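You operate a simulated robot arm through the tools that you are given. There is no shell and no other tool.

You run a simulated robot arm. Do the job below in one go: nothing can be reset, and whatever is moved stays where it is left.

Task
Wax the bare spot at the end of the dresser top.
Fine: use the blue rag and put it back; lid back on the green tin. A coat counts when it lies all over at full strength: go over it till it gets no stronger.

The check looks at the end state, three seconds after you hand in, the way a careful person would. Anything else that was tipped, shoved, dropped, spilled or broken makes it a failure. A push-on lid holds only when it is set on centred and level and pressed home; a screw cap is set on level and turned clockwise until tight.

Robot
A 7-joint arm with a fingered hand, fixed in place. Base frame: the origin is at the foot of the arm, x ahead of it, y to its left, z up; the work surface is at about z = 887. Lengths are in mm, angles in degrees, forces in N, time in s.
With the tool pointing down near the work surface it reaches from about 340 to 720 mm from the base axis. Its first joint turns from -69.0 to 172.0 degrees. Payload 3.4 kg.
The TCP is the grasp point between the finger pads, 25 mm short of the fingertips. In the tool frame z runs along the fingers and y along their closing line. The gripper opens to 88 mm. The gripper's body begins 29 mm behind the TCP. The gripper is a hand of 4 fingers: y runs from the thumb to the fingers, the wrist lies at [-13, -97, -162] in the tool frame, and closing takes about 1.5 s.
Orientation is told as [roll, pitch, yaw] about the base's x, y, z axes, in that order, counted from this pose: with the fingers straight down and the wrist toward the robot, the tool's x, y and z point along [0, 1, 0], [1, 0, 0] and [0, 0, -1] of the base frame.

Tools
- The arm moves only by the tool nudge_tool. Its argument "steps" is a list of rows, each a list of 6 numbers: the shift along the tool's x, y, z in mm, then the turn, a rotation vector about the tool's x, y, z in degrees. In form: [[x, y, z, ax, ay, az], ...]. A call has 1 to 20 rows; each row shifts and turns the commanded pose from where the row before left it, along the tool's axes as they then stand. "grip" is the gripper command, from -1 (fully open) to 1 (shut), values between in proportion, set as the call begins (left out, the last holds). Each row takes 0.2 s and may step no farther than 50 mm and 8.6 degrees from the row before; otherwise, or with a gripper value out of range, the whole call is refused. Where a pose cannot be reached the arm comes as near as it can. A force on the tool above 40 N (or 10 N above the force at the start of the call, whichever is more), or a blocked arm, ends the call early, and 0.2 s more pass. Each finger travels about 108 mm/s and halts on what it meets, pressing with about 32 N; the grip force reading is that of the motor and also rises with nothing between the fingers. The clock runs only during rows and for 0.2 s after the last one: add rows that do not move to give the fingers time. The reply holds the time, the measured pose of the TCP, the force on the tool along the base axes, the opening and the grip force, in the units named above and with some noise, with the torque about the TCP (base axes, N m) and any sound that the robot's microphone picked up.
- Cameras (640 x 400 px; columns grow to the right, rows downward): "scene" is fixed at [401.8, 499.2, 1629.6]; the picture's right is [-0.97, -0.25, 0.00], its down [-0.16, 0.64, -0.75] and it looks along [0.18, -0.72, -0.67] (base axes); focal length 326 px, centre (320, 200). "wrist" rides on the gripper at [64, -83, -98] in the tool frame; the picture's right is [-0.62, 0.37, -0.69], its down [-0.71, -0.63, 0.30] and it looks along [-0.32, 0.68, 0.65] (tool axes); focal length 265 px, centre (320, 200). There is no depth. A picture from a camera that has moved, and an enlarged one, comes with that camera's place and axes in the base frame and with its lens.
- get_image(camera): a new picture of that camera. No time passes.
- lift_body(by): slides the trunk up (or, below 0, down) by that many mm; the arm rides with it, the base frame stays. It gives what a move gives, with no picture.
- set_grasp(shape): the hand has 4 fingers and takes this shape, open, in about a second: jaw (thumb against the fingers, like two jaws); tri (thumb and two fingers); tip (a fingertip pinch); poke (one finger out to press); point (the index stretched); flat (the hand flat); cup (the hand cupped); fist (a fist). The gripper value then closes the fingers along that shape, each until it touches; the sizes above hold for jaw. It gives what a move gives, with no picture.
- enlarge(camera, box): a new picture of the part [left, top, right, bottom] of that camera's present view, enlarged. No time passes.
- close_job(): hands the job in; it is judged then, once.

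Places have to be worked out from the pictures, the camera data and where the tool is seen. Open the gripper and draw the arm clear of the work before you hand the job in, unless the task says otherwise.

The tools are called after "Request:" as name(argument=value, ...) on one line, values as JSON. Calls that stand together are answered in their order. nudge_tool: Moves the arm, as the interface text tells. Its arguments: {"type":"object","properties":{"steps":{"type":"array","items":{"type":"array","items":{"type":"number"}}},"grip":{"type":"number"}},"required":["steps"]} The other tools are called the same way: lift_body (by) slides the trunk up or down; set_grasp (shape) gives the hand a shape; get_image (camera) takes a picture; enlarge (camera, box) takes an enlarged picture of a part of a camera's view; close_job () hands the job in.

At the start:

```text
time: 0.0
eef_pos: [530.4, -142.1, 1208.5]
tcp_rot: [0.0, 0.0, -0.1]
contact_force: [-0.3, 0.3, -0.1]
wrist_torque: [0.0, -0.01, -0.02]
gripper_width: 87.5
gripper_force: 0.1
shape: jaw
trunk travel left (down, up): [-775.0, 65.0]
```

scene: 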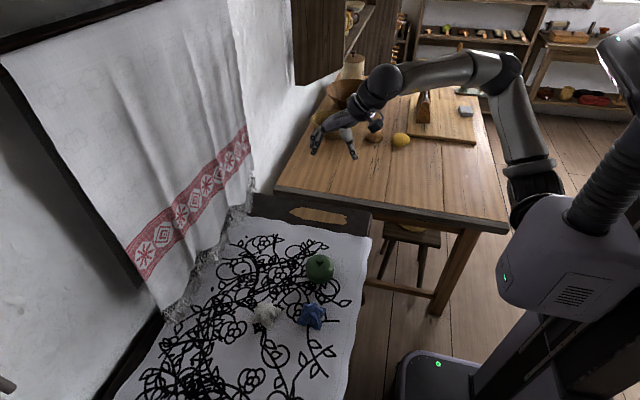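
wrist: 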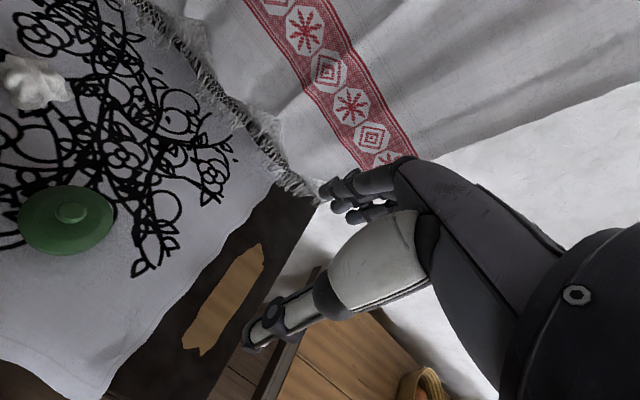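

I start by looking closely at the dresser top: the bare spot is near column 318, row 215; green tin near (319,268), blue rag near (312,315), white rag near (267,312).

Request:
enlarge(camera="scene", box=[220, 180, 400, 360])

Request:
enlarge(camera="wrist", box=[0, 30, 320, 400])

Request:
enlarge(camera="scene", box=[270, 180, 370, 240])

```text
2.22 times, centred on (310, 270) of scene
camera zoom: at [401.8, 499.2, 1629.6], right [-0.97, -0.25, 0.0], down [-0.16, 0.64, -0.75], along [0.18, -0.72, -0.67], focal length 724 px, centre (342, 44)
```

zoom: 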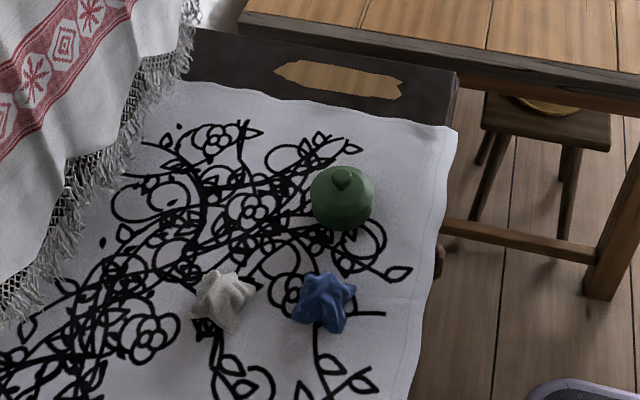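

```text
1.08 times, centred on (160, 215) of wrist (not enlarged: the box is as wide or as high as the picture)
camera zoom: at [445.8, -77.8, 1307.4], right [0.37, -0.62, 0.69], down [-0.63, -0.71, -0.3], along [0.68, -0.32, -0.65], focal length 287 px, centre (493, 184)
```

zoom: 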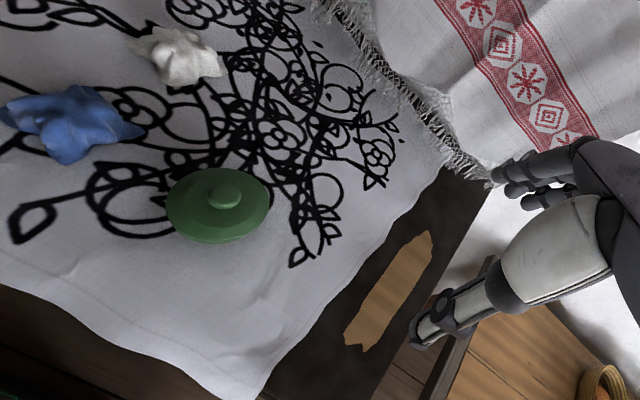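

```text
6.40 times, centred on (320, 210) of scene
camera zoom: at [401.8, 499.2, 1629.6], right [-0.97, -0.25, 0.0], down [-0.16, 0.64, -0.75], along [0.18, -0.72, -0.67], focal length 2084 px, centre (320, 136)
```

zoom: 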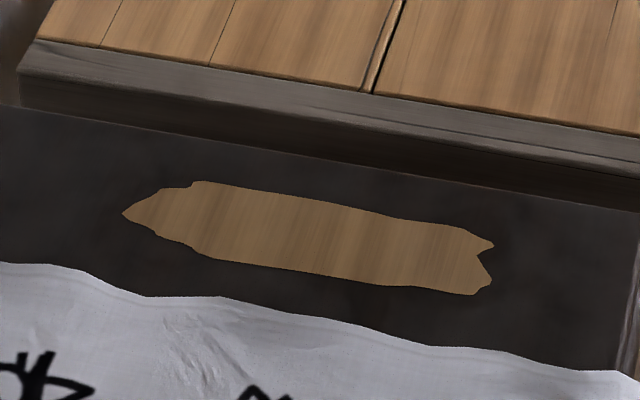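

The bare strip spans roughly x 500–691, y −256 to −206 on the dresser top; the tin is about (527, 0), blue rag (517, 120), white rag (625, 144). I move the hand above the tin to see it closely with the wrist camera.

Request:
nudge_tool(steps=[[35, -1, 20, 0, 0, 0], [35, -1, 20, 0, 0, 0], [35, -1, 20, 0, 0, 0], [35, -1, 20, 0, 0, 0], [0, 0, 0, 0, 0, 0]], grip=-1)

Request:
get_image(camera="wrist")

Request:
get_image(camera="scene")

```text
time: 1.2
eef_pos: [523.4, -3.5, 1129.2]
tcp_rot: [0.1, 0.0, 0.0]
contact_force: [0.5, 0.7, 0.0]
wrist_torque: [0.01, -0.01, 0.01]
gripper_width: 87.4
gripper_force: 0.0
shape: jaw
trunk travel left (down, up): [-775.0, 65.0]
```

```text
taken
camera wrist: at [440.3, 61.4, 1227.6], right [0.37, -0.62, 0.69], down [-0.63, -0.71, -0.31], along [0.68, -0.32, -0.65], focal length 265 px, centre (320, 200)
```

wrist: 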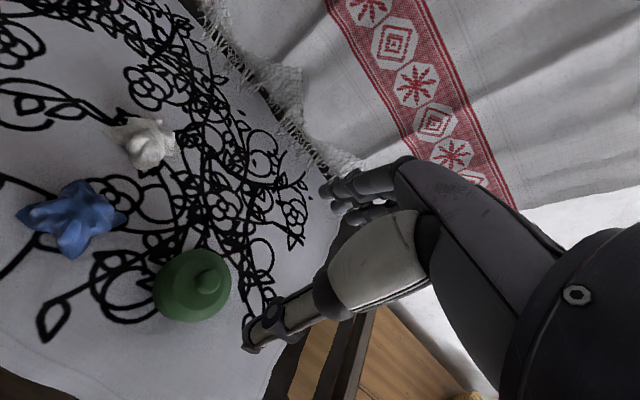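

```text
taken
```

scene: 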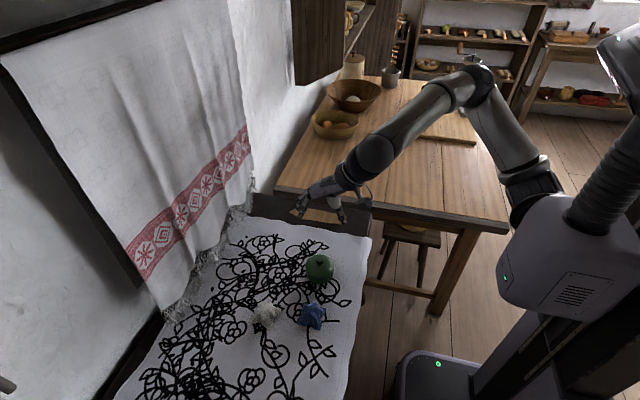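

The tin's knob triangulates to about (530, −13, 945). I enlarge the views to see how the lid is made.

Request:
enlarge(camera="wrist", box=[130, 230, 260, 340])

Request:
enlarge(camera="scene", box=[290, 240, 350, 300])

Request:
enlarge(camera="wrist", box=[0, 90, 200, 280])

```text
3.64 times, centred on (195, 285) of wrist
camera zoom: at [440.3, 61.4, 1227.6], right [0.37, -0.62, 0.69], down [-0.63, -0.71, -0.31], along [0.68, -0.32, -0.65], focal length 965 px, centre (774, -109)
```

zoom: 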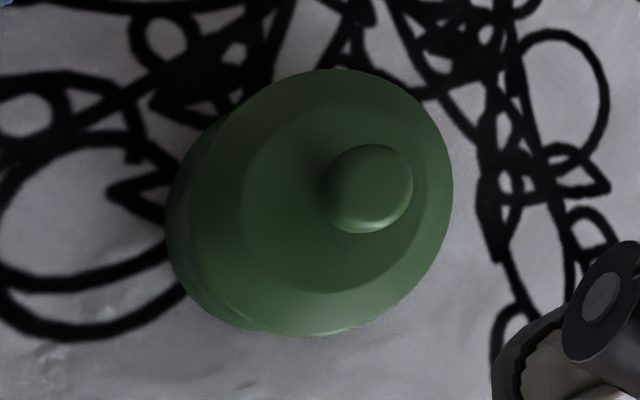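

```text
6.67 times, centred on (320, 270) of scene
camera zoom: at [401.8, 499.2, 1629.6], right [-0.97, -0.25, 0.0], down [-0.16, 0.64, -0.75], along [0.18, -0.72, -0.67], focal length 2171 px, centre (320, -267)
```

zoom: 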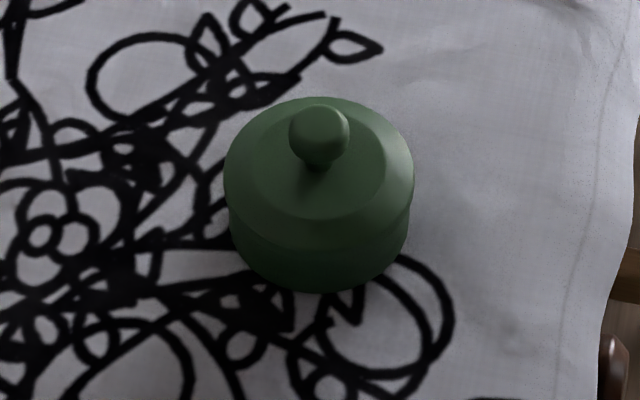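

```text
2.11 times, centred on (100, 185) of wrist
camera zoom: at [440.3, 61.4, 1227.6], right [0.37, -0.62, 0.69], down [-0.63, -0.71, -0.31], along [0.68, -0.32, -0.65], focal length 559 px, centre (783, 232)
```

zoom: 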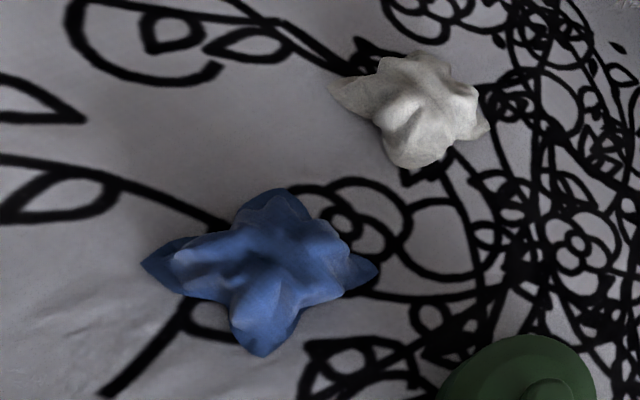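

The lid has a mushroom knob about 23 mm wide, centre about (530, −14, 946), with the rim near z 920. I come down above the knob to z≈1050 and check the view.

Request:
nudge_tool(steps=[[-5.5, 3.3, 39, 0, 0, 0], [-5.5, 3.3, 39, 0, 0, 0], [0, 0, 0, 0, 0, 0], [0, 0, 0, 0, 0, 0]], grip=-1)

Request:
get_image(camera="wrist")

Request:
enlarge(camera="scene", box=[260, 190, 380, 310])

```text
time: 2.2
eef_pos: [530.5, -14.2, 1051.6]
tcp_rot: [0.0, 0.0, 0.0]
contact_force: [-0.6, -0.4, 0.2]
wrist_torque: [0.01, 0.02, 0.01]
gripper_width: 87.5
gripper_force: 0.1
shape: jaw
trunk travel left (down, up): [-775.0, 65.0]
```

```text
taken
camera wrist: at [447.1, 51.0, 1149.4], right [0.37, -0.62, 0.69], down [-0.63, -0.71, -0.3], along [0.68, -0.32, -0.65], focal length 265 px, centre (320, 200)
```

wrist: 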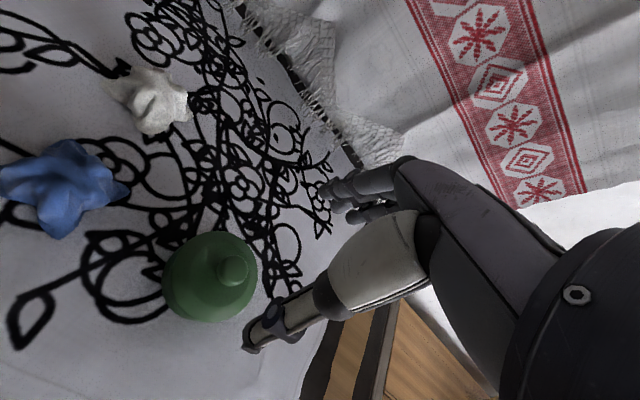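

```text
3.33 times, centred on (320, 250) of scene
camera zoom: at [401.8, 499.2, 1629.6], right [-0.97, -0.25, 0.0], down [-0.16, 0.64, -0.75], along [0.18, -0.72, -0.67], focal length 1085 px, centre (320, 33)
```

zoom: 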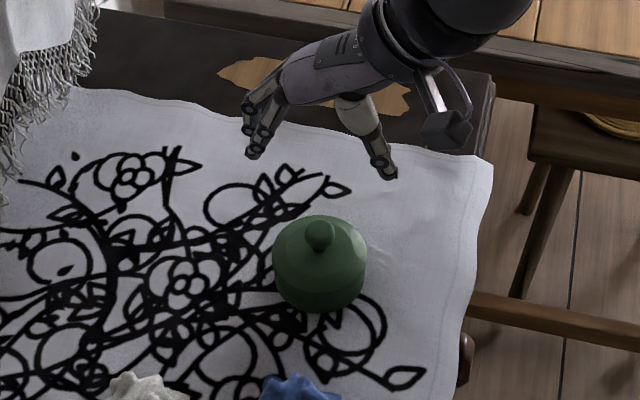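

The knob fix from this view is (530.1, −13.9, 946), right under the TCP. I lower until the fingertips are beside the knob (TCP z≈962) and look.

Request:
nudge_tool(steps=[[0, 0, 30, 0, 0, 0], [0, 0, 30, 0, 0, 0], [0, 0, 29, 0, 0, 0], [0, 0, 0, 0, 0, 0], [0, 0, 0, 0, 0, 0]], grip=-1)

Request:
get_image(camera="wrist")

Request:
enlarge(camera="scene", box=[280, 220, 370, 310])

```text
time: 3.4
eef_pos: [531.2, -14.6, 961.9]
tcp_rot: [0.0, 0.0, 0.0]
contact_force: [-0.8, 0.0, -0.2]
wrist_torque: [-0.01, 0.01, 0.04]
gripper_width: 87.8
gripper_force: 0.1
shape: jaw
trunk travel left (down, up): [-775.0, 65.0]
```

```text
taken
camera wrist: at [447.9, 51.0, 1060.8], right [0.37, -0.62, 0.69], down [-0.63, -0.71, -0.3], along [0.68, -0.32, -0.65], focal length 265 px, centre (320, 200)
```

wrist: 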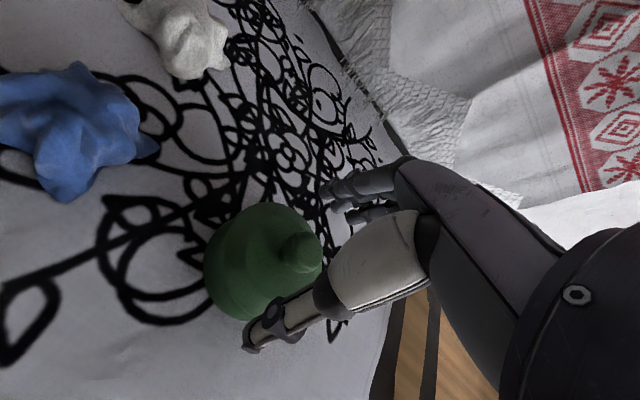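

```text
4.44 times, centred on (325, 265) of scene
camera zoom: at [401.8, 499.2, 1629.6], right [-0.97, -0.25, 0.0], down [-0.16, 0.64, -0.75], along [0.18, -0.72, -0.67], focal length 1447 px, centre (298, -89)
```

zoom: 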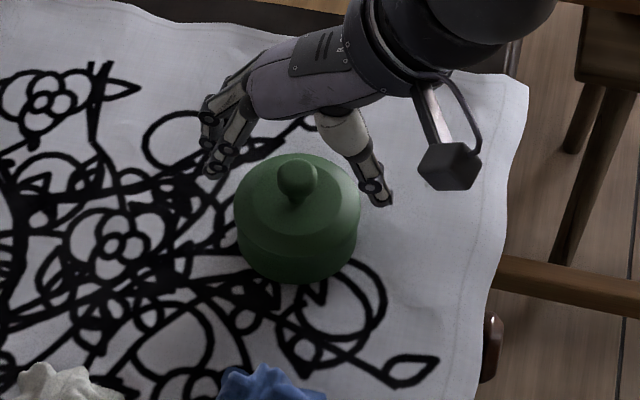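

The knob sits just as predicted between thumb and fingers. I close the hand on it, giving the fingers time.

Request:
nudge_tool(steps=[[0, 0, 0, 0, 0, 0], [0, 0, 0, 0, 0, 0], [0, 0, 0, 0, 0, 0], [0, 0, 0, 0, 0, 0], [0, 0, 0, 0, 0, 0], [0, 0, 0, 0, 0, 0], [0, 0, 0, 0, 0, 0], [0, 0, 0, 0, 0, 0]], grip=1)

Request:
get_image(camera="wrist")

Request:
enlarge(camera="scene", box=[280, 220, 370, 310])

```text
time: 5.2
eef_pos: [531.5, -14.1, 961.9]
tcp_rot: [-0.1, 0.0, 0.0]
contact_force: [0.1, 0.5, -0.3]
wrist_torque: [-0.05, 0.02, -0.05]
gripper_width: 16.4
gripper_force: 32.0
shape: jaw
trunk travel left (down, up): [-775.0, 65.0]
heard: snap
```

```text
taken
camera wrist: at [447.8, 50.9, 1061.1], right [0.37, -0.62, 0.69], down [-0.63, -0.71, -0.3], along [0.68, -0.32, -0.65], focal length 265 px, centre (320, 200)
```

wrist: 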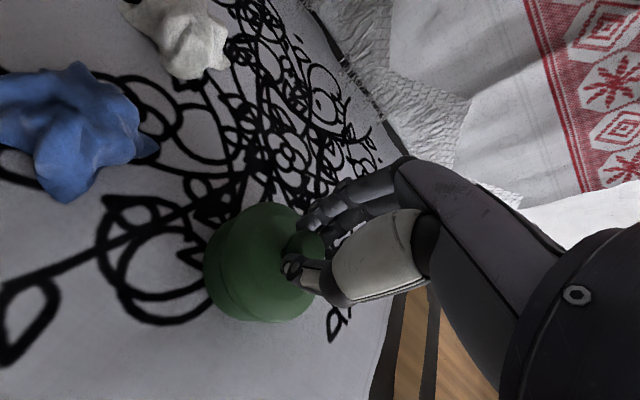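

```text
4.44 times, centred on (325, 265) of scene
camera zoom: at [401.8, 499.2, 1629.6], right [-0.97, -0.25, 0.0], down [-0.16, 0.64, -0.75], along [0.18, -0.72, -0.67], focal length 1447 px, centre (298, -89)
```

zoom: 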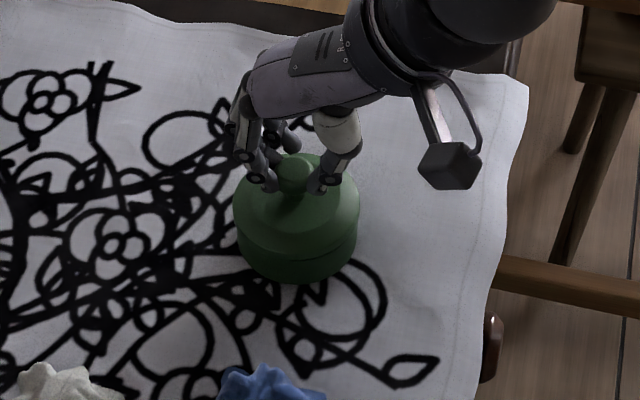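

The fingers hold the knob (16 mm, 32 N) and a snap was heard. I lift gently by 8 mm and check whether lid or whole tin comes up.

Request:
nudge_tool(steps=[[0, 0, -2, 0, 0, 0], [0, 0, -2, 0, 0, 0], [0, 0, -2, 0, 0, 0], [0, 0, -2, 0, 0, 0], [0, 0, 0, 0, 0, 0]], grip=1)

Request:
enlarge(camera="wrist", box=[180, 170, 360, 340])

Request:
enlarge(camera="scene", box=[290, 240, 350, 300])

```text
time: 6.4
eef_pos: [530.9, -12.0, 970.4]
tcp_rot: [0.1, 0.0, 0.1]
contact_force: [-0.2, -1.0, -0.3]
wrist_torque: [-0.02, 0.02, 0.01]
gripper_width: 16.5
gripper_force: 31.5
shape: jaw
trunk travel left (down, up): [-775.0, 65.0]
```

```text
2.35 times, centred on (270, 255) of wrist
camera zoom: at [448.3, 51.5, 1068.7], right [0.37, -0.62, 0.69], down [-0.63, -0.71, -0.3], along [0.68, -0.32, -0.65], focal length 624 px, centre (438, 71)
```

zoom: 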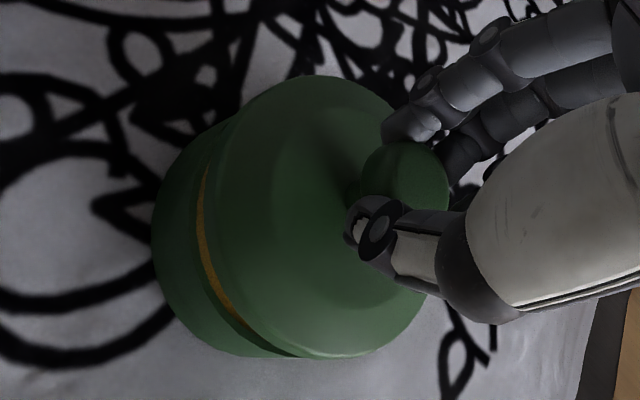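

```text
6.67 times, centred on (320, 270) of scene
camera zoom: at [401.8, 499.2, 1629.6], right [-0.97, -0.25, 0.0], down [-0.16, 0.64, -0.75], along [0.18, -0.72, -0.67], focal length 2171 px, centre (320, -267)
```

zoom: 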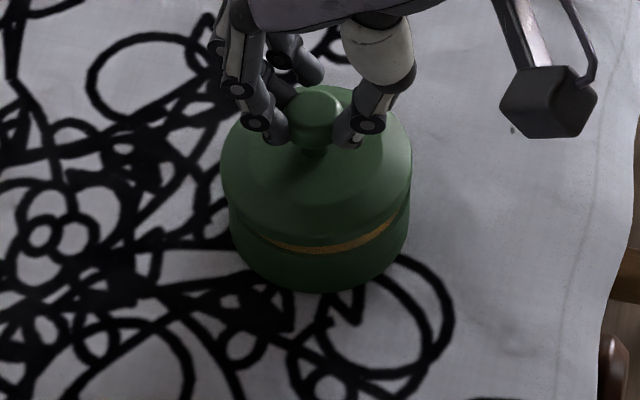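

The lid has popped free and shows golden wax beneath; the tin stays put. I lift the lid straight up another 70 mm and look.

Request:
nudge_tool(steps=[[0, 0, -10, 0, 0, 0], [0, 0, -20, 0, 0, 0], [0, 0, -20, 0, 0, 0], [0, 0, -20, 0, 0, 0], [0, 0, 0, 0, 0, 0], [0, 0, 0, 0, 0, 0]], grip=1)

Request:
get_image(camera="wrist")

Request:
enlarge(camera="scene", box=[270, 210, 360, 300])

```text
time: 7.8
eef_pos: [531.4, -13.0, 1040.4]
tcp_rot: [-0.1, 0.0, 0.0]
contact_force: [-0.3, 1.1, 0.3]
wrist_torque: [0.0, 0.0, 0.02]
gripper_width: 16.4
gripper_force: 32.1
shape: jaw
trunk travel left (down, up): [-775.0, 65.0]
```

```text
taken
camera wrist: at [447.7, 51.8, 1138.7], right [0.37, -0.62, 0.69], down [-0.63, -0.71, -0.3], along [0.68, -0.32, -0.65], focal length 265 px, centre (320, 200)
```

wrist: 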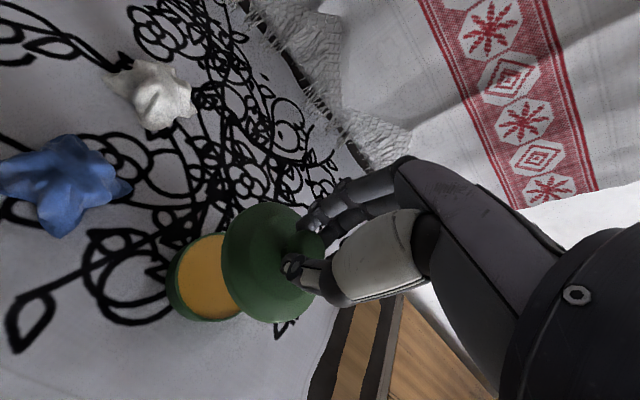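

```text
4.44 times, centred on (315, 255) of scene
camera zoom: at [401.8, 499.2, 1629.6], right [-0.97, -0.25, 0.0], down [-0.16, 0.64, -0.75], along [0.18, -0.72, -0.67], focal length 1447 px, centre (342, -44)
```

zoom: 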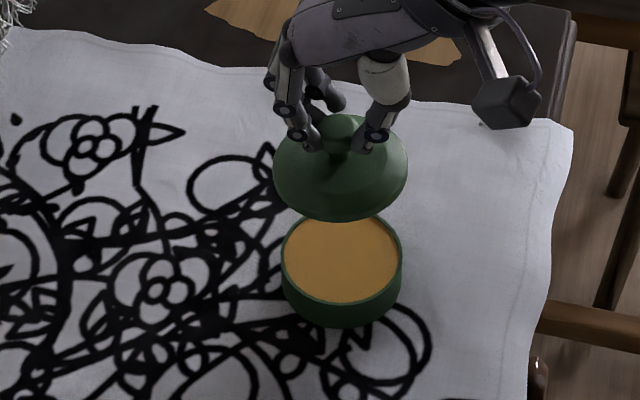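

The lid is clear and level, and the tin (rim about z 913, full of wax) stays at about (532, −14). I carry the lid back toward the wall to about (645, 25), an empty part of the cloth.

Request:
nudge_tool(steps=[[12.7, 38, 0, 0, 0, 0], [12.7, 38, 0, 0, 0, 0], [12.6, 38, 0, 0, 0, 0], [0, 0, 30, 0, 0, 0], [0, 0, 30, 0, 0, 0], [0, 0, 18, 0, 0, 0], [0, 0, 0, 0, 0, 0], [0, 0, 0, 0, 0, 0]], grip=1)

Request:
get_image(camera="wrist")

Request:
enlarge(camera="scene", box=[230, 200, 350, 320])

```text
time: 9.6
eef_pos: [646.9, 25.0, 961.9]
tcp_rot: [0.0, 0.0, 0.0]
contact_force: [-0.1, -0.2, -0.1]
wrist_torque: [0.01, 0.0, 0.02]
gripper_width: 16.3
gripper_force: 32.0
shape: jaw
trunk travel left (down, up): [-775.0, 65.0]
```

```text
taken
camera wrist: at [562.5, 89.9, 1060.1], right [0.37, -0.62, 0.69], down [-0.63, -0.71, -0.3], along [0.68, -0.32, -0.65], focal length 265 px, centre (320, 200)
```

wrist: 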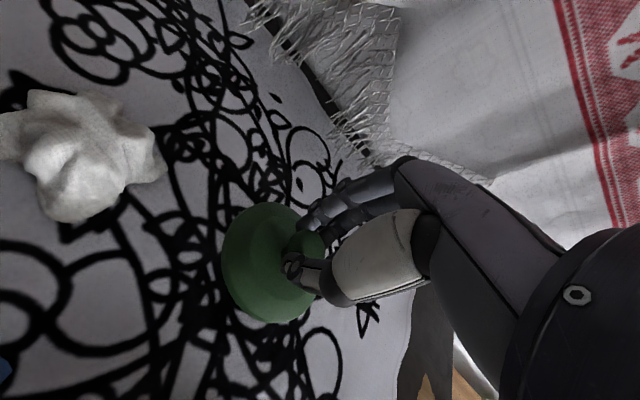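

```text
3.33 times, centred on (290, 260) of scene
camera zoom: at [401.8, 499.2, 1629.6], right [-0.97, -0.25, 0.0], down [-0.16, 0.64, -0.75], along [0.18, -0.72, -0.67], focal length 1085 px, centre (420, 0)
```

zoom: 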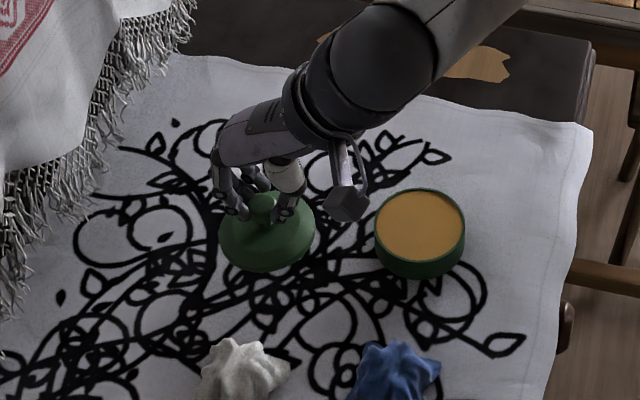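

The lid hovers over clear cloth. I lower in small steps, watching the force for touchdown.

Request:
nudge_tool(steps=[[0, 0, 5, 0, 0, 0], [0, 0, 4, 0, 0, 0], [0, 0, 3, 0, 0, 0], [0, 0, 3, 0, 0, 0], [0, 0, 0, 0, 0, 0]], grip=1)

Request:
nudge_tool(steps=[[0, 0, 2, 0, 0, 0], [0, 0, 2, 0, 0, 0], [0, 0, 0, 0, 0, 0]], grip=1)

Request:
nudge_tool(steps=[[0, 0, 1, 0, 0, 0], [0, 0, 1, 0, 0, 0], [0, 0, 0, 0, 0, 0]], grip=1)

Request:
enlarge(camera="wrist", box=[180, 170, 360, 340])

Request:
enlarge(camera="scene", box=[270, 240, 330, 300])

```text
time: 10.8
eef_pos: [646.4, 23.8, 947.4]
tcp_rot: [0.0, 0.0, 0.0]
contact_force: [0.1, -0.8, -0.5]
wrist_torque: [0.0, 0.02, 0.01]
gripper_width: 16.3
gripper_force: 31.7
shape: jaw
trunk travel left (down, up): [-775.0, 65.0]
```

```text
time: 11.6
eef_pos: [645.6, 25.0, 944.3]
tcp_rot: [0.0, 0.0, 0.1]
contact_force: [0.7, -0.2, -0.6]
wrist_torque: [0.0, 0.0, -0.02]
gripper_width: 16.2
gripper_force: 31.9
shape: jaw
trunk travel left (down, up): [-775.0, 65.0]
```

```text
time: 12.4
eef_pos: [645.6, 24.0, 941.0]
tcp_rot: [-0.1, -0.1, 0.0]
contact_force: [1.3, 0.1, -1.5]
wrist_torque: [0.01, 0.02, 0.02]
gripper_width: 16.5
gripper_force: 32.0
shape: jaw
trunk travel left (down, up): [-775.0, 65.0]
```

```text
2.35 times, centred on (270, 255) of wrist
camera zoom: at [562.3, 89.5, 1039.1], right [0.37, -0.62, 0.69], down [-0.63, -0.71, -0.3], along [0.68, -0.32, -0.65], focal length 624 px, centre (438, 71)
```

zoom: 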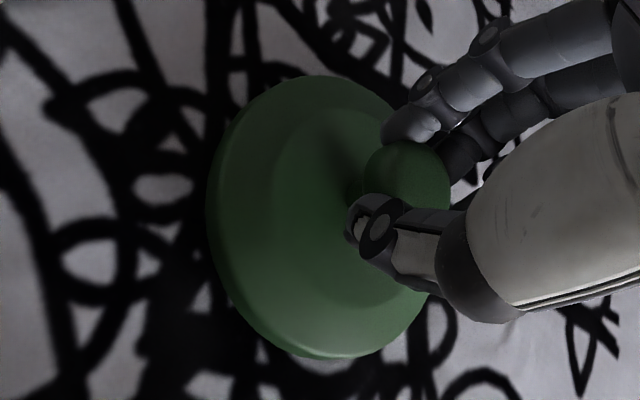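

```text
6.67 times, centred on (300, 270) of scene
camera zoom: at [401.8, 499.2, 1629.6], right [-0.97, -0.25, 0.0], down [-0.16, 0.64, -0.75], along [0.18, -0.72, -0.67], focal length 2171 px, centre (453, -267)
```

zoom: 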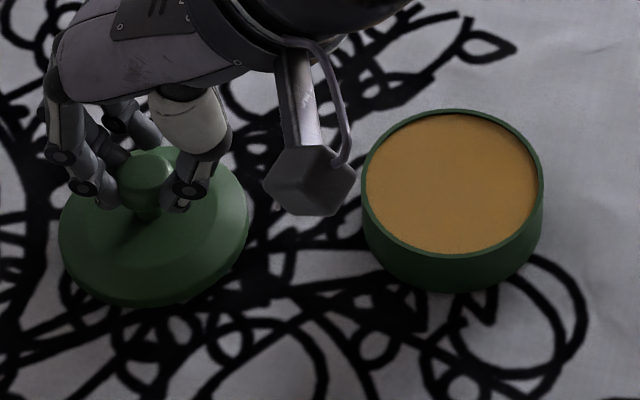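

The lid is about touching (TCP z 941, force still near zero). I go down by single millimetres until a clear reaction shows.

Request:
nudge_tool(steps=[[0, 0, 1, 0, 0, 0], [0, 0, 0, 0, 0, 0]], grip=1)

Request:
nudge_tool(steps=[[0, 0, 1, 0, 0, 0], [0, 0, 0, 0, 0, 0]], grip=1)

```text
time: 13.0
eef_pos: [645.6, 24.7, 940.4]
tcp_rot: [-0.1, 0.0, 0.0]
contact_force: [-1.6, 0.6, 0.2]
wrist_torque: [0.0, -0.02, 0.0]
gripper_width: 16.6
gripper_force: 32.1
shape: jaw
trunk travel left (down, up): [-775.0, 65.0]
```

```text
time: 13.6
eef_pos: [645.9, 25.1, 938.4]
tcp_rot: [0.0, -0.1, 0.0]
contact_force: [-0.4, 0.1, -0.7]
wrist_torque: [0.01, -0.01, 0.0]
gripper_width: 16.2
gripper_force: 31.9
shape: jaw
trunk travel left (down, up): [-775.0, 65.0]
```

No reaction yet at z≈939; I keep stepping down.

Request:
nudge_tool(steps=[[0, 0, 1, 0, 0, 0], [0, 0, 0, 0, 0, 0]], grip=1)

Request:
nudge_tool(steps=[[0, 0, 1, 0, 0, 0], [0, 0, 0, 0, 0, 0]], grip=1)

Request:
nudge_tool(steps=[[0, 0, 1, 0, 0, 0], [0, 0, 0, 0, 0, 0]], grip=1)

Request:
enlarge(camera="scene", box=[270, 240, 330, 300])

```text
time: 14.2
eef_pos: [646.3, 24.5, 938.5]
tcp_rot: [0.0, 0.0, 0.0]
contact_force: [0.9, -0.9, 0.1]
wrist_torque: [-0.01, 0.03, 0.03]
gripper_width: 16.3
gripper_force: 31.9
shape: jaw
trunk travel left (down, up): [-775.0, 65.0]
```

```text
time: 14.8
eef_pos: [646.6, 24.4, 937.4]
tcp_rot: [0.1, 0.0, 0.0]
contact_force: [-0.6, -0.3, 1.6]
wrist_torque: [0.02, -0.05, 0.04]
gripper_width: 16.5
gripper_force: 31.9
shape: jaw
trunk travel left (down, up): [-775.0, 65.0]
```

```text
time: 15.4
eef_pos: [646.0, 24.2, 936.2]
tcp_rot: [0.0, 0.0, 0.0]
contact_force: [-0.7, 1.3, 2.9]
wrist_torque: [-0.01, -0.07, 0.02]
gripper_width: 16.4
gripper_force: 32.3
shape: jaw
trunk travel left (down, up): [-775.0, 65.0]
```

```text
6.67 times, centred on (300, 270) of scene
camera zoom: at [401.8, 499.2, 1629.6], right [-0.97, -0.25, 0.0], down [-0.16, 0.64, -0.75], along [0.18, -0.72, -0.67], focal length 2171 px, centre (453, -267)
```

zoom: 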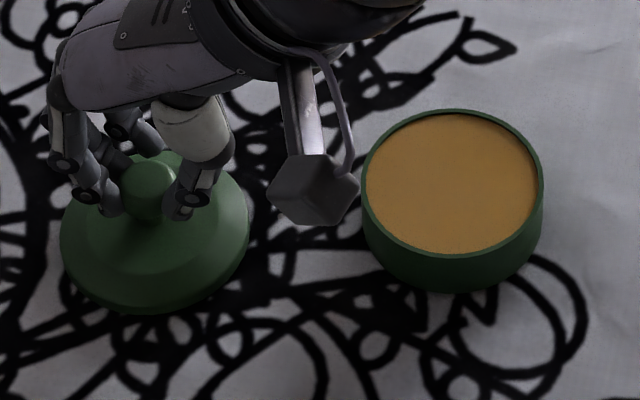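

Touchdown: about 3 N at TCP z≈936–937, lid level on the cloth. I open the hand, then rise straight up.

Request:
nudge_tool(steps=[[0, 0, 0, 0, 0, 0], [0, 0, 0, 0, 0, 0], [0, 0, 0, 0, 0, 0], [0, 0, 0, 0, 0, 0], [0, 0, 0, 0, 0, 0], [0, 0, 0, 0, 0, 0]], grip=-1)

Request:
nudge_tool(steps=[[0, 0, -10, 0, 0, 0], [0, 0, -30, 0, 0, 0], [0, 0, -40, 0, 0, 0], [0, 0, -40, 0, 0, 0], [0, 0, 0, 0, 0, 0]], grip=-1)

Request:
get_image(camera="wrist")

Request:
enlarge(camera="scene", box=[240, 230, 360, 350])

```text
time: 16.8
eef_pos: [645.3, 24.7, 935.3]
tcp_rot: [0.0, 0.1, 0.1]
contact_force: [0.7, 0.7, -0.1]
wrist_torque: [-0.01, -0.04, -0.01]
gripper_width: 87.5
gripper_force: 0.1
shape: jaw
trunk travel left (down, up): [-775.0, 65.0]
```

```text
time: 18.0
eef_pos: [648.0, 25.8, 1056.1]
tcp_rot: [0.0, 0.2, 0.0]
contact_force: [0.5, -0.9, -0.2]
wrist_torque: [-0.03, 0.03, 0.02]
gripper_width: 87.7
gripper_force: 0.1
shape: jaw
trunk travel left (down, up): [-775.0, 65.0]
```

```text
taken
camera wrist: at [562.7, 89.6, 1153.8], right [0.37, -0.62, 0.69], down [-0.63, -0.71, -0.3], along [0.68, -0.32, -0.65], focal length 265 px, centre (320, 200)
```

wrist: 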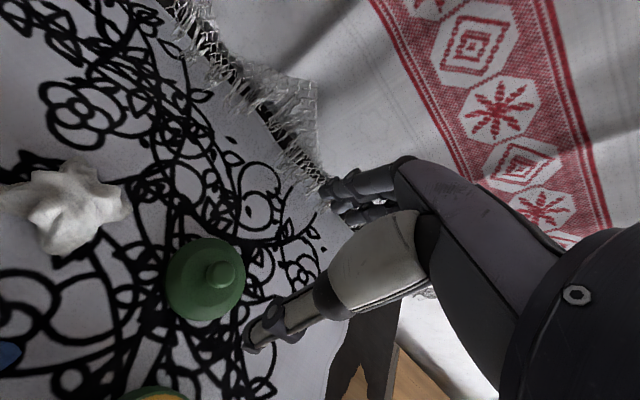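

```text
3.33 times, centred on (300, 290) of scene
camera zoom: at [401.8, 499.2, 1629.6], right [-0.97, -0.25, 0.0], down [-0.16, 0.64, -0.75], along [0.18, -0.72, -0.67], focal length 1085 px, centre (387, -100)
```

zoom: 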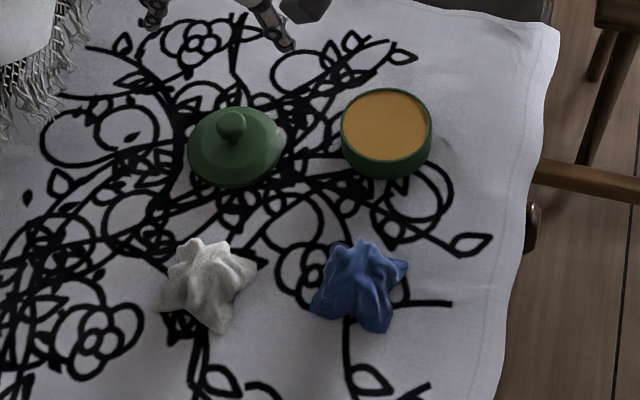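

The lid stands level at about (646, 24). Next I go over the blue rag (about (518, 117)) and look at it from above.

Request:
nudge_tool(steps=[[23, -32, 0, 0, 0, 0], [23, -32, 0, 0, 0, 0], [23, -32, 0, 0, 0, 0], [23, -32, 0, 0, 0, 0], [0, 0, 0, 0, 0, 0], [0, 0, 0, 0, 0, 0]], grip=-1)

Request:
get_image(camera="wrist")

Request:
enlarge(camera="scene", box=[260, 260, 360, 360])

```text
time: 19.4
eef_pos: [518.7, 117.9, 1056.0]
tcp_rot: [0.0, -0.1, 0.0]
contact_force: [1.0, -0.2, -0.1]
wrist_torque: [0.02, 0.03, 0.01]
gripper_width: 87.6
gripper_force: 0.1
shape: jaw
trunk travel left (down, up): [-775.0, 65.0]
```

```text
taken
camera wrist: at [434.4, 182.6, 1154.0], right [0.37, -0.62, 0.69], down [-0.63, -0.71, -0.3], along [0.68, -0.32, -0.65], focal length 265 px, centre (320, 200)
```

wrist: 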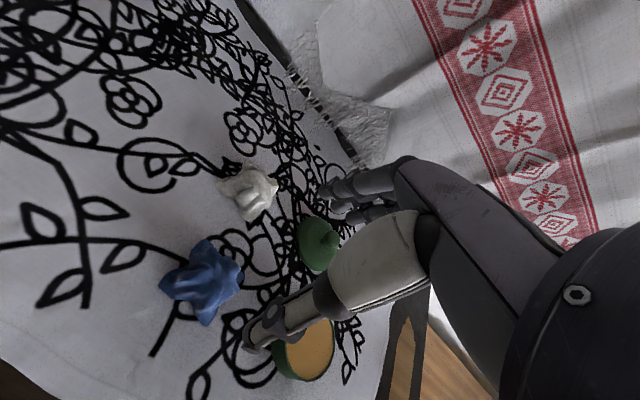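

```text
4.00 times, centred on (310, 310) of scene
camera zoom: at [401.8, 499.2, 1629.6], right [-0.97, -0.25, 0.0], down [-0.16, 0.64, -0.75], along [0.18, -0.72, -0.67], focal length 1302 px, centre (360, -240)
```

zoom: 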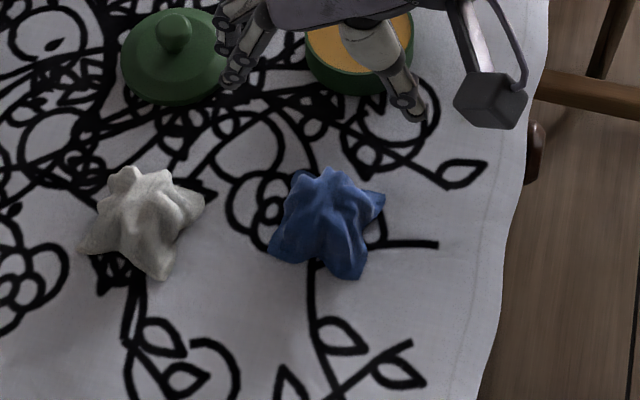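

I enlarge the rag in the wrist view to find its peak and outline.

Request:
enlarge(camera="wrist", box=[140, 220, 270, 340])

Request:
enlarge(camera="scene", box=[285, 290, 345, 340])

```text
3.33 times, centred on (205, 280) of wrist
camera zoom: at [434.4, 182.6, 1154.0], right [0.37, -0.62, 0.69], down [-0.63, -0.71, -0.3], along [0.68, -0.32, -0.65], focal length 885 px, centre (703, -67)
```

zoom: 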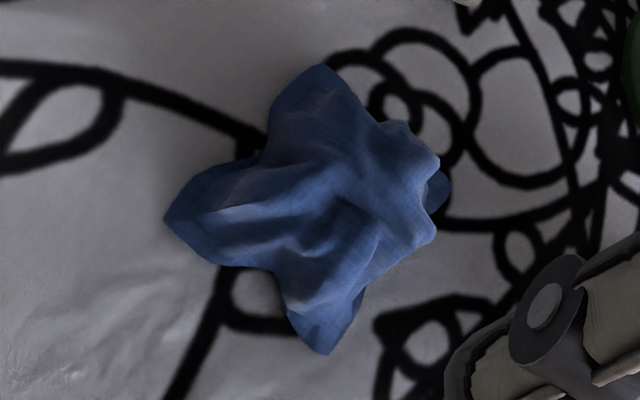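

```text
8.00 times, centred on (315, 315) of scene
camera zoom: at [401.8, 499.2, 1629.6], right [-0.97, -0.25, 0.0], down [-0.16, 0.64, -0.75], along [0.18, -0.72, -0.67], focal length 2605 px, centre (360, -720)
```

zoom: 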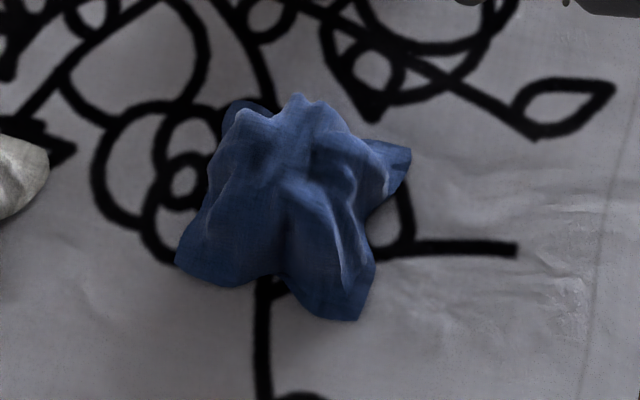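

The rag's foot spans about x 492–550, y 82–140 and its crown centre is about (520.5, 111), top near z 930. I come down over it in stages.

Request:
nudge_tool(steps=[[-5.4, 1.5, 30, 0, 0, 0], [0, 0, 40, 0, 0, 0], [0, 0, 26, 0, 0, 0], [0, 0, 0, 0, 0, 0], [0, 0, 0, 0, 0, 0]], grip=-1)

Request:
get_image(camera="wrist")

Request:
enlarge(camera="scene", box=[265, 260, 365, 350])

```text
time: 20.6
eef_pos: [519.1, 111.4, 960.0]
tcp_rot: [0.0, 0.0, -0.1]
contact_force: [0.6, -0.2, 0.2]
wrist_torque: [0.02, 0.01, 0.0]
gripper_width: 87.6
gripper_force: 0.1
shape: jaw
trunk travel left (down, up): [-775.0, 65.0]
```

```text
taken
camera wrist: at [435.8, 176.4, 1058.9], right [0.37, -0.62, 0.69], down [-0.63, -0.71, -0.3], along [0.68, -0.32, -0.65], focal length 265 px, centre (320, 200)
```

wrist: 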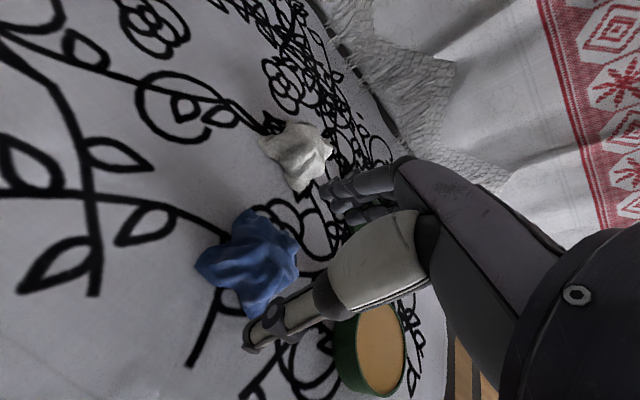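

```text
4.44 times, centred on (315, 305) of scene
camera zoom: at [401.8, 499.2, 1629.6], right [-0.97, -0.25, 0.0], down [-0.16, 0.64, -0.75], along [0.18, -0.72, -0.67], focal length 1447 px, centre (342, -267)
```

zoom: 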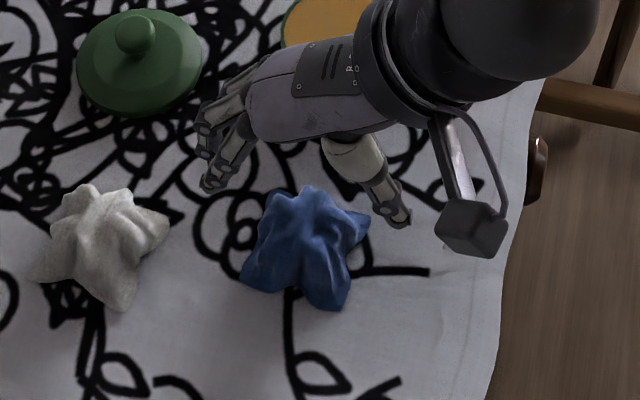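

Alignment over the rag is right. I lower to TCP z≈932 (fingertips about 20 mm above the cloth) and close on it.

Request:
nudge_tool(steps=[[0, 0, 10, 0, 0, 0], [0, 0, 10, 0, 0, 0], [0, 0, 8, 0, 0, 0], [0, 0, 0, 0, 0, 0], [0, 0, 0, 0, 0, 0]], grip=-1)

Request:
enlarge(camera="scene", box=[265, 260, 365, 350])

Request:
get_image(camera="wrist")

```text
time: 21.8
eef_pos: [519.6, 111.3, 932.5]
tcp_rot: [0.0, 0.0, 0.0]
contact_force: [-0.6, 0.6, 0.1]
wrist_torque: [0.03, 0.0, -0.01]
gripper_width: 87.7
gripper_force: 0.0
shape: jaw
trunk travel left (down, up): [-775.0, 65.0]
```

```text
4.44 times, centred on (315, 305) of scene
camera zoom: at [401.8, 499.2, 1629.6], right [-0.97, -0.25, 0.0], down [-0.16, 0.64, -0.75], along [0.18, -0.72, -0.67], focal length 1447 px, centre (342, -267)
```

zoom: 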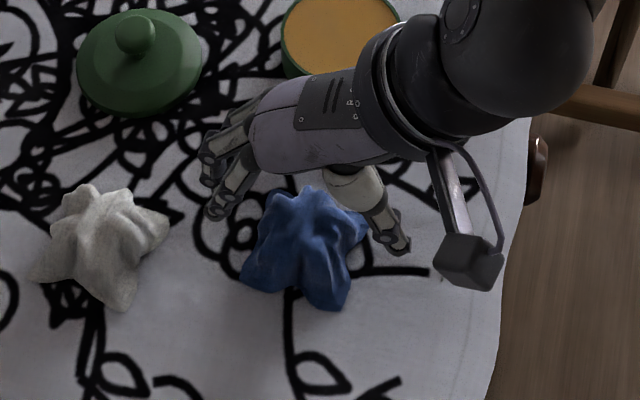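

```text
taken
camera wrist: at [435.4, 176.1, 1030.7], right [0.37, -0.62, 0.69], down [-0.63, -0.71, -0.3], along [0.68, -0.32, -0.65], focal length 265 px, centre (320, 200)
```

wrist: 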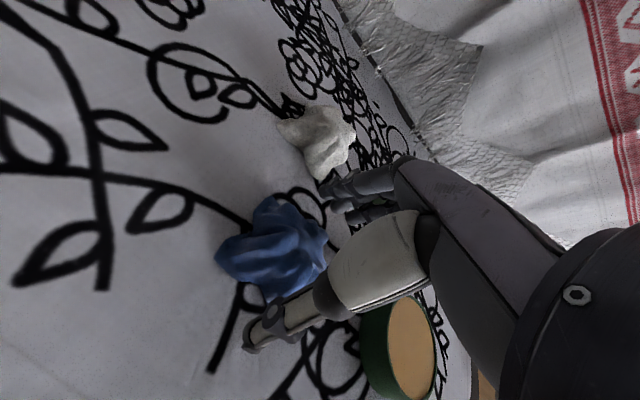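

Thumb and fingers straddle the rag. I close the hand.

Request:
nudge_tool(steps=[[0, 0, 0, 0, 0, 0], [0, 0, 0, 0, 0, 0], [0, 0, 0, 0, 0, 0], [0, 0, 0, 0, 0, 0], [0, 0, 0, 0, 0, 0], [0, 0, 0, 0, 0, 0], [0, 0, 0, 0, 0, 0], [0, 0, 0, 0, 0, 0]], grip=1)

Request:
enlarge(camera="scene", box=[265, 260, 365, 350])

Request:
get_image(camera="wrist")

```text
time: 23.6
eef_pos: [518.7, 111.9, 932.2]
tcp_rot: [0.0, 0.1, 0.0]
contact_force: [-0.1, 0.5, -0.4]
wrist_torque: [0.01, 0.0, -0.02]
gripper_width: 43.6
gripper_force: 31.7
shape: jaw
trunk travel left (down, up): [-775.0, 65.0]
```

```text
4.44 times, centred on (315, 305) of scene
camera zoom: at [401.8, 499.2, 1629.6], right [-0.97, -0.25, 0.0], down [-0.16, 0.64, -0.75], along [0.18, -0.72, -0.67], focal length 1447 px, centre (342, -267)
```

zoom: 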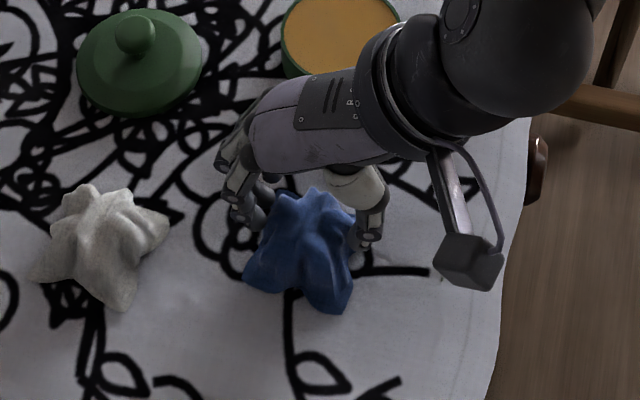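

```text
taken
camera wrist: at [435.4, 176.1, 1030.7], right [0.37, -0.62, 0.69], down [-0.63, -0.71, -0.3], along [0.68, -0.32, -0.65], focal length 265 px, centre (320, 200)
```

wrist: 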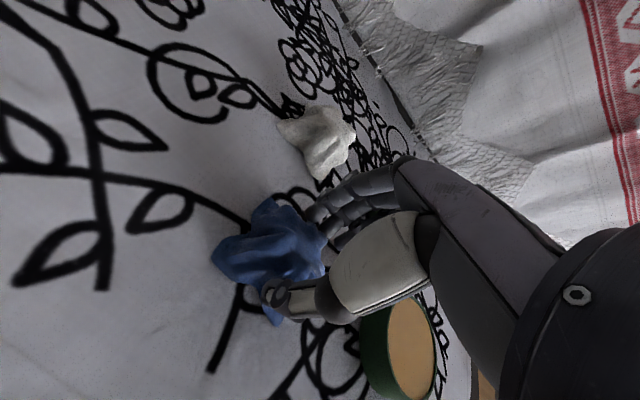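

The rag is held (43.6 mm, 32 N) with TCP at (519, 112, 932) – the pose to return to. I lift it 60 mm and check the hold.

Request:
nudge_tool(steps=[[0, 0, -5, 0, 0, 0], [0, 0, -15, 0, 0, 0], [0, 0, -20, 0, 0, 0], [0, 0, -20, 0, 0, 0], [0, 0, 0, 0, 0, 0], [0, 0, 0, 0, 0, 0]], grip=1)

Request:
enlarge(camera="scene", box=[265, 240, 365, 330])

Request:
get_image(camera="wrist")

```text
time: 25.0
eef_pos: [519.1, 111.3, 992.1]
tcp_rot: [0.0, 0.1, 0.0]
contact_force: [-0.1, 0.3, -0.6]
wrist_torque: [-0.02, 0.01, -0.02]
gripper_width: 43.5
gripper_force: 32.1
shape: jaw
trunk travel left (down, up): [-775.0, 65.0]
```

```text
4.44 times, centred on (315, 285) of scene
camera zoom: at [401.8, 499.2, 1629.6], right [-0.97, -0.25, 0.0], down [-0.16, 0.64, -0.75], along [0.18, -0.72, -0.67], focal length 1447 px, centre (342, -178)
```

zoom: 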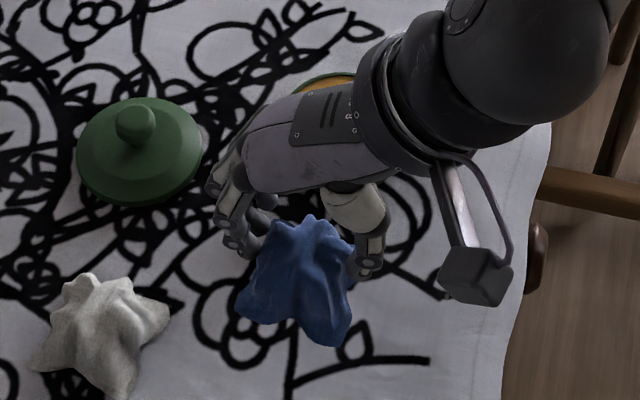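

```text
taken
camera wrist: at [436.2, 176.5, 1090.9], right [0.37, -0.62, 0.69], down [-0.63, -0.71, -0.3], along [0.68, -0.32, -0.65], focal length 265 px, centre (320, 200)
```

wrist: 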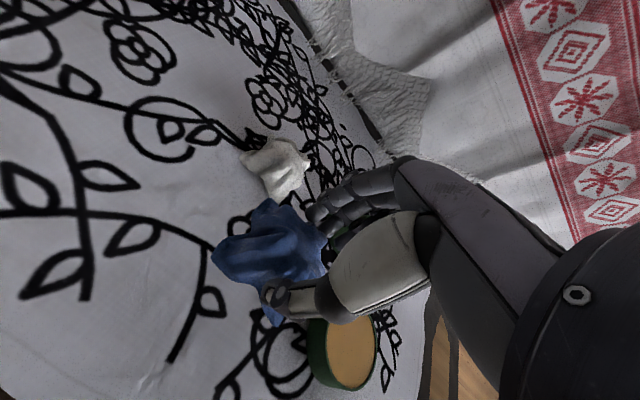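

The rag is firmly held. I carry it over the tin (TCP about (530, −14)), still 35 mm above its rim.

Request:
nudge_tool(steps=[[-42, 3.7, 0, 0, 0, 0], [-42, 3.7, 0, 0, 0, 0], [-41.5, 3.6, 0, 0, 0, 0], [0, 0, 0, 0, 0, 0], [0, 0, 0, 0, 0, 0]], grip=1)

Request:
enlarge(camera="scene", box=[275, 220, 365, 300])

Request:
get_image(camera="wrist")

```text
time: 26.2
eef_pos: [530.1, -14.6, 992.9]
tcp_rot: [0.1, 0.0, 0.0]
contact_force: [-0.6, 0.7, -0.6]
wrist_torque: [0.02, 0.04, -0.01]
gripper_width: 43.5
gripper_force: 32.2
shape: jaw
trunk travel left (down, up): [-775.0, 65.0]
```

```text
5.00 times, centred on (320, 260) of scene
camera zoom: at [401.8, 499.2, 1629.6], right [-0.97, -0.25, 0.0], down [-0.16, 0.64, -0.75], along [0.18, -0.72, -0.67], focal length 1628 px, centre (320, -100)
```

zoom: 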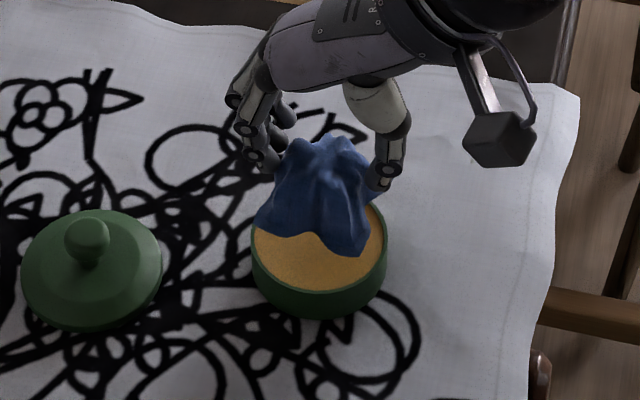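

```text
taken
camera wrist: at [446.7, 49.6, 1091.2], right [0.37, -0.62, 0.69], down [-0.63, -0.71, -0.3], along [0.68, -0.32, -0.65], focal length 265 px, centre (320, 200)
```

wrist: 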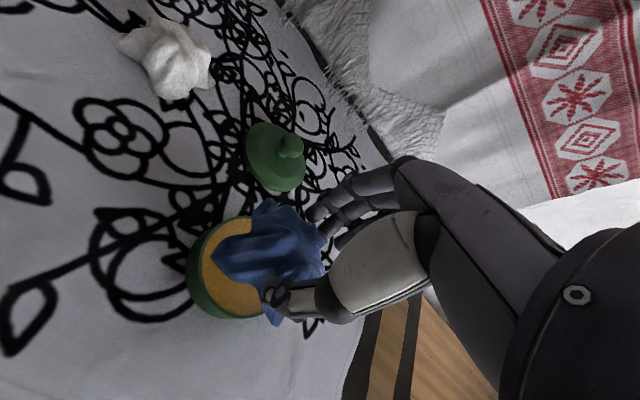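

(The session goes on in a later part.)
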